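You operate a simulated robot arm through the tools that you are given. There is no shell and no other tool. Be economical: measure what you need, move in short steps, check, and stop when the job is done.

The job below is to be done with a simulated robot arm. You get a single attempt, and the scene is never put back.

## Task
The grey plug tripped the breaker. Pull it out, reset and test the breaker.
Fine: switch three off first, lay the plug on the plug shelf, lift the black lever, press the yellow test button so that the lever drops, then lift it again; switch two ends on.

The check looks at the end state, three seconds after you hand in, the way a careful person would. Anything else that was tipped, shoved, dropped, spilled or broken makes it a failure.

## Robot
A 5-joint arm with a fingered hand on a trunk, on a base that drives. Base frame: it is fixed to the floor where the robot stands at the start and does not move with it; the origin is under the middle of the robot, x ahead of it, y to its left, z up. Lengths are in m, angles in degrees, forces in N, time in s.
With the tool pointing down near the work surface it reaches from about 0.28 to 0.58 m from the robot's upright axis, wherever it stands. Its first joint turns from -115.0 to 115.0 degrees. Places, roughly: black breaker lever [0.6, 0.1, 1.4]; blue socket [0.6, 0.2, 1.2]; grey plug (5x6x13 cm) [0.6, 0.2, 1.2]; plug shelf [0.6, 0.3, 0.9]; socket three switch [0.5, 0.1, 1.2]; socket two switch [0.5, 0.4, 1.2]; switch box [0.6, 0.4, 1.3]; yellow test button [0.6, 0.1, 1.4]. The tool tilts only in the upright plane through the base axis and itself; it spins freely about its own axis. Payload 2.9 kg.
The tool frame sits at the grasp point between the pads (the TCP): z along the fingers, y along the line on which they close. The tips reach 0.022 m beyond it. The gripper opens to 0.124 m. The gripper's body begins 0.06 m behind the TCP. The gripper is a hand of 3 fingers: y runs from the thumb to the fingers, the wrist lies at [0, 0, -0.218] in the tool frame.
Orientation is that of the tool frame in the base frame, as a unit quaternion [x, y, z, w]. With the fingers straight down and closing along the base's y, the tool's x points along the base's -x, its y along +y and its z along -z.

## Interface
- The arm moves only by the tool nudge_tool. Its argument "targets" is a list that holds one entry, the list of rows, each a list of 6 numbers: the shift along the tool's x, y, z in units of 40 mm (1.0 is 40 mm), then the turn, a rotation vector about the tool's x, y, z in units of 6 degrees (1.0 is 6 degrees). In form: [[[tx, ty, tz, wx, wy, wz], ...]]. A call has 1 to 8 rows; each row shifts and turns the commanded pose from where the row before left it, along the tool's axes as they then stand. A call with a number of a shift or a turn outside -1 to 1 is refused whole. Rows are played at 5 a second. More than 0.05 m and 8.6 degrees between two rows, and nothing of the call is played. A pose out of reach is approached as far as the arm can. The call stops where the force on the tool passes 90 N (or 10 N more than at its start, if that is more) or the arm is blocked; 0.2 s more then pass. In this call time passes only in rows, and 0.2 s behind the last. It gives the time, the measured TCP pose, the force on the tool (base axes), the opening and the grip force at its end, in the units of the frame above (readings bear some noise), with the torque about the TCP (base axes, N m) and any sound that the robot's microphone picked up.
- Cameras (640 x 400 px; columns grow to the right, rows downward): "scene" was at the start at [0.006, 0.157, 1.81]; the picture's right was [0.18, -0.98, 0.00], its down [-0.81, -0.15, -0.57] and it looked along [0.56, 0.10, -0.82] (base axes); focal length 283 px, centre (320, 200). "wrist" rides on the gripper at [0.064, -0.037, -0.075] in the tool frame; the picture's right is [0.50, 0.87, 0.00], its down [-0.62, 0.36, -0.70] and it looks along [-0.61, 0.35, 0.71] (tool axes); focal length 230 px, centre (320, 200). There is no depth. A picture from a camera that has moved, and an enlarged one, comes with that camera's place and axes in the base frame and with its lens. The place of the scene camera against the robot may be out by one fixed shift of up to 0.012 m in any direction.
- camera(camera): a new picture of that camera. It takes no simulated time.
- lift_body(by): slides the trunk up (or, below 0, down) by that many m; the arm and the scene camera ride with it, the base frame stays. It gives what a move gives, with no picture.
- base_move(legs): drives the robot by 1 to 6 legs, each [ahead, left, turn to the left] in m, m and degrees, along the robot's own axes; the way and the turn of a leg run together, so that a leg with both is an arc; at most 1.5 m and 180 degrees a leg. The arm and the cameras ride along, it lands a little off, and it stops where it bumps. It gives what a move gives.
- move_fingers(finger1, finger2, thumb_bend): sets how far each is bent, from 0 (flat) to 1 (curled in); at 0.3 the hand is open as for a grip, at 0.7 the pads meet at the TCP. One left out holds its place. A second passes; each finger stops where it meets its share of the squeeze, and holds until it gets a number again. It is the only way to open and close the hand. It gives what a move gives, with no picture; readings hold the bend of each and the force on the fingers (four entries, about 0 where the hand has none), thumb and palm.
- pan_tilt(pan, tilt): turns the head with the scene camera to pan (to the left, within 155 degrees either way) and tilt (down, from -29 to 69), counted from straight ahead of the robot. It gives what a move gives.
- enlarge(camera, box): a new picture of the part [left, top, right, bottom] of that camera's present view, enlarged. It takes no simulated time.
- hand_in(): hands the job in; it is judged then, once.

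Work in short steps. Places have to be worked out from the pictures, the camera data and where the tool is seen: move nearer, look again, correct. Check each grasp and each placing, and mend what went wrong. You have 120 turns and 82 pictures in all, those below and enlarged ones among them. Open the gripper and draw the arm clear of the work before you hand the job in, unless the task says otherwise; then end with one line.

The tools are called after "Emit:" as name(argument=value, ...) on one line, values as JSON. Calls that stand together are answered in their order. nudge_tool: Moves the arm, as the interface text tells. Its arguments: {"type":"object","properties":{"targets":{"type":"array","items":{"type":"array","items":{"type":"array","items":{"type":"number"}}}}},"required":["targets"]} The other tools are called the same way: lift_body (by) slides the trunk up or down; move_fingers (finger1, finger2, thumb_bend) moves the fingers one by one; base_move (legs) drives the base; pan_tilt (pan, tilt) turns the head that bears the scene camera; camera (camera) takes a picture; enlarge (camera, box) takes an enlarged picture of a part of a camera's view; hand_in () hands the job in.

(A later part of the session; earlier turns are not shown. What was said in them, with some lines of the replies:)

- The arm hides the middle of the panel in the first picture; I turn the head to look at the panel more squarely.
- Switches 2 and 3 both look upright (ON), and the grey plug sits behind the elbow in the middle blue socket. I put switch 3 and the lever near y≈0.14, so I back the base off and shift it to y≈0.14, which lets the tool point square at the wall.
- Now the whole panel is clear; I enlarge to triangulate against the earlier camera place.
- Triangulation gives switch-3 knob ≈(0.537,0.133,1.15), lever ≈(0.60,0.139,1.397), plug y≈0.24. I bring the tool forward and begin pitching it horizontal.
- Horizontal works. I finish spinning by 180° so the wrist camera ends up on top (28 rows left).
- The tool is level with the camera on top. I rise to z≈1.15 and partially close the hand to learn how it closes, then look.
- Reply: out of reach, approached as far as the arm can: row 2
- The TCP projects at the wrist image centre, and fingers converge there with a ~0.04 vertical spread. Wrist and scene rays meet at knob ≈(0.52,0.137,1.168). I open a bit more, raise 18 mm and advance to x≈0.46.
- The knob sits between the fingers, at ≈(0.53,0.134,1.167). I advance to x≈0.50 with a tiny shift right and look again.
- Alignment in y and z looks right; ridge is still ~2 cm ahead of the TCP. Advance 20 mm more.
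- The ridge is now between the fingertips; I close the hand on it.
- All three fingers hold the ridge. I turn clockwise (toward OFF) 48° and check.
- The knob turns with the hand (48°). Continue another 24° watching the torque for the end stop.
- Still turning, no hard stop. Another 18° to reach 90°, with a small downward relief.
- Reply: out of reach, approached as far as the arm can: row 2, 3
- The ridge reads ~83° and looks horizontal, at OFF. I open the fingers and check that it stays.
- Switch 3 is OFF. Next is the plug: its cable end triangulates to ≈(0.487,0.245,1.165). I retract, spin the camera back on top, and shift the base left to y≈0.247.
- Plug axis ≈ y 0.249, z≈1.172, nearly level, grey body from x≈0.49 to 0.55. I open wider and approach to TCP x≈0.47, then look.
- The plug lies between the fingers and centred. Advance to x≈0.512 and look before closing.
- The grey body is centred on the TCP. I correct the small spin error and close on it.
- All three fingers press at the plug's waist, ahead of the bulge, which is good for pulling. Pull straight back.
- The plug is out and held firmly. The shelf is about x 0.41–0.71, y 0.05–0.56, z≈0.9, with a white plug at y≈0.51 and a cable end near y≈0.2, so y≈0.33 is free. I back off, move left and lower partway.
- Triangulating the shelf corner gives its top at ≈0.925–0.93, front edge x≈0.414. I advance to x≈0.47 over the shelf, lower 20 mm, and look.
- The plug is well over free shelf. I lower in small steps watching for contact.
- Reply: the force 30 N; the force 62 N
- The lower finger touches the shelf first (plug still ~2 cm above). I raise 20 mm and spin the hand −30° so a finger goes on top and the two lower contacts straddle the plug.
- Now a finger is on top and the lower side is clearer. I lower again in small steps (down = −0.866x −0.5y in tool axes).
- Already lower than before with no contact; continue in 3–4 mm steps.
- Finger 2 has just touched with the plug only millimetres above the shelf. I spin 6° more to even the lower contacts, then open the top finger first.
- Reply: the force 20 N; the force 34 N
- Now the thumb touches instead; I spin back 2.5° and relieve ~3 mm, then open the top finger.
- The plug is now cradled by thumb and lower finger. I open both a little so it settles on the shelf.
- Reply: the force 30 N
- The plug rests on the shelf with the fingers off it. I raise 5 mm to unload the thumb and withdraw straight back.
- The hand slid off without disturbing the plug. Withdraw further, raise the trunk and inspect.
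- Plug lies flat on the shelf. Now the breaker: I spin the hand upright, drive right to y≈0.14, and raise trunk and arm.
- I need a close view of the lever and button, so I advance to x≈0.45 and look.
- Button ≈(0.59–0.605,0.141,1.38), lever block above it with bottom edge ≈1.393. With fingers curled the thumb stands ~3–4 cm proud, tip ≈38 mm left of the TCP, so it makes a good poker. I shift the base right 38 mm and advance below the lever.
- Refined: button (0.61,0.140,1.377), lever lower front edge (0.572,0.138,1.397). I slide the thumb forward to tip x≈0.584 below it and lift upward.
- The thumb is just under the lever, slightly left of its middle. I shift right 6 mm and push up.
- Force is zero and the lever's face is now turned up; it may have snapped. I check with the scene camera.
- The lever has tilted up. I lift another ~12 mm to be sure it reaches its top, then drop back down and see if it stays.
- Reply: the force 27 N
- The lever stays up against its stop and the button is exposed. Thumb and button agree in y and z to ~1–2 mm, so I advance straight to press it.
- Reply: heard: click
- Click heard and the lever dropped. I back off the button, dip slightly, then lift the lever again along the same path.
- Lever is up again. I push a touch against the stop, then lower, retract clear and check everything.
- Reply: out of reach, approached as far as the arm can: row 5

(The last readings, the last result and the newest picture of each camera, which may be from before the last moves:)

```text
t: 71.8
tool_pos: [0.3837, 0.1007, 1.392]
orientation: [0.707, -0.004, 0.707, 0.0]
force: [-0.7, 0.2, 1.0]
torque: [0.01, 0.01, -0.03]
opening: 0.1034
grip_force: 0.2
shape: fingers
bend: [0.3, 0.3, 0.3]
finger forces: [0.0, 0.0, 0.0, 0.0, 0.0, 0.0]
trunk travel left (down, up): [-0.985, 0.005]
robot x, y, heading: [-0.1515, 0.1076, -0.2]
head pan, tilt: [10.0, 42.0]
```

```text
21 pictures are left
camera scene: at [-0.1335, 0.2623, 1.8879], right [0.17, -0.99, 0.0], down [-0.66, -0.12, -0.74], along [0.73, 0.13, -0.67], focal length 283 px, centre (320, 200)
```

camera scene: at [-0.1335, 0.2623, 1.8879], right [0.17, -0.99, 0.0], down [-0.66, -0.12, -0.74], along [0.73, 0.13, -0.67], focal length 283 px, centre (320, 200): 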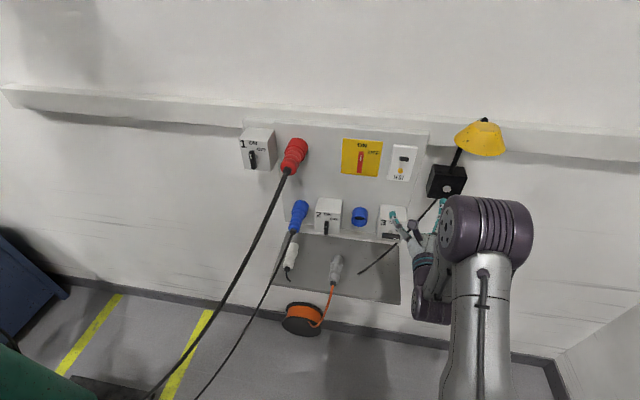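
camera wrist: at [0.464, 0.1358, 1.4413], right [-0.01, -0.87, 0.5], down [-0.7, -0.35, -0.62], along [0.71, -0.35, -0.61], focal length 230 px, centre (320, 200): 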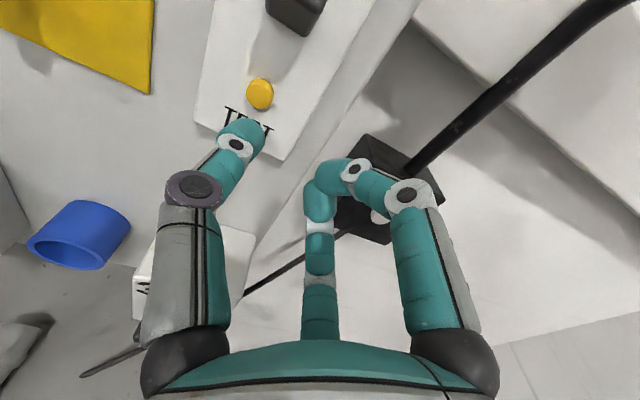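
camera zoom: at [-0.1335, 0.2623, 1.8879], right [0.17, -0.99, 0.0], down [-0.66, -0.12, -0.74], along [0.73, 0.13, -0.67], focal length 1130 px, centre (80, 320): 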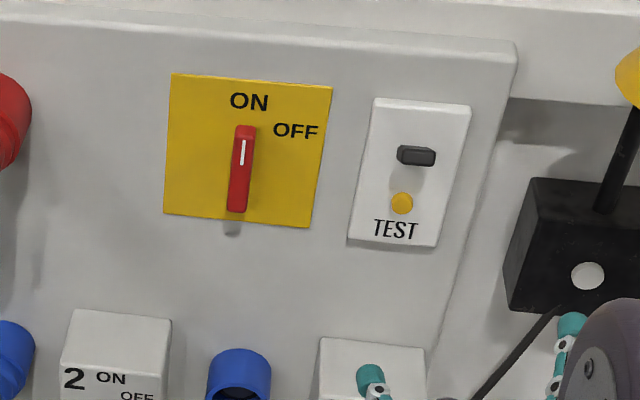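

Lever is up, switch 2 upright. I back the base away and do a last close check of the lower row and shelf.

Emit:
base_move(legs=[[-0.12, 0, 0]])

Emit:
enlarge(camera="scene", box=[230, 160, 430, 285])

```text
t: 73.1
tool_pos: [0.2639, 0.1008, 1.3916]
orientation: [0.708, -0.005, 0.706, 0.001]
force: [0.9, 0.1, 0.1]
torque: [0.0, 0.02, 0.0]
opening: 0.1036
grip_force: 0.1
shape: fingers
bend: [0.3, 0.3, 0.3]
finger forces: [0.0, 0.1, 0.0, 0.0, 0.0, 0.1]
trunk travel left (down, up): [-0.985, 0.005]
robot x, y, heading: [-0.2769, 0.1026, 0.1]
head pan, tilt: [10.0, 42.0]
```

```text
3.20 times, centred on (330, 222) of scene
camera zoom: at [-0.2531, 0.2623, 1.8879], right [0.17, -0.98, 0.0], down [-0.66, -0.12, -0.74], along [0.73, 0.13, -0.67], focal length 904 px, centre (288, 128)
```

zoom: 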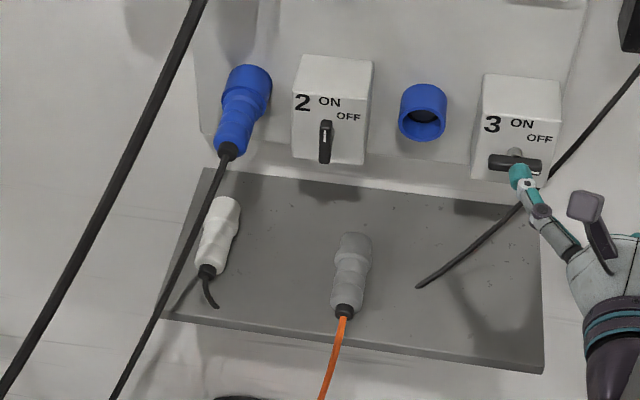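

Switch 3 is off, switch 2 is on, the plug lies on the shelf, the lever is up and the arm is clear, so I hand in.

Emit:
hand_in()

```text
The job is handed in.
```

The job is finished and handed in: switch three is off, the grey plug is lying on the shelf, the breaker was reset, tested (it clicked and the lever dropped) and reset again, and switch two is still on.
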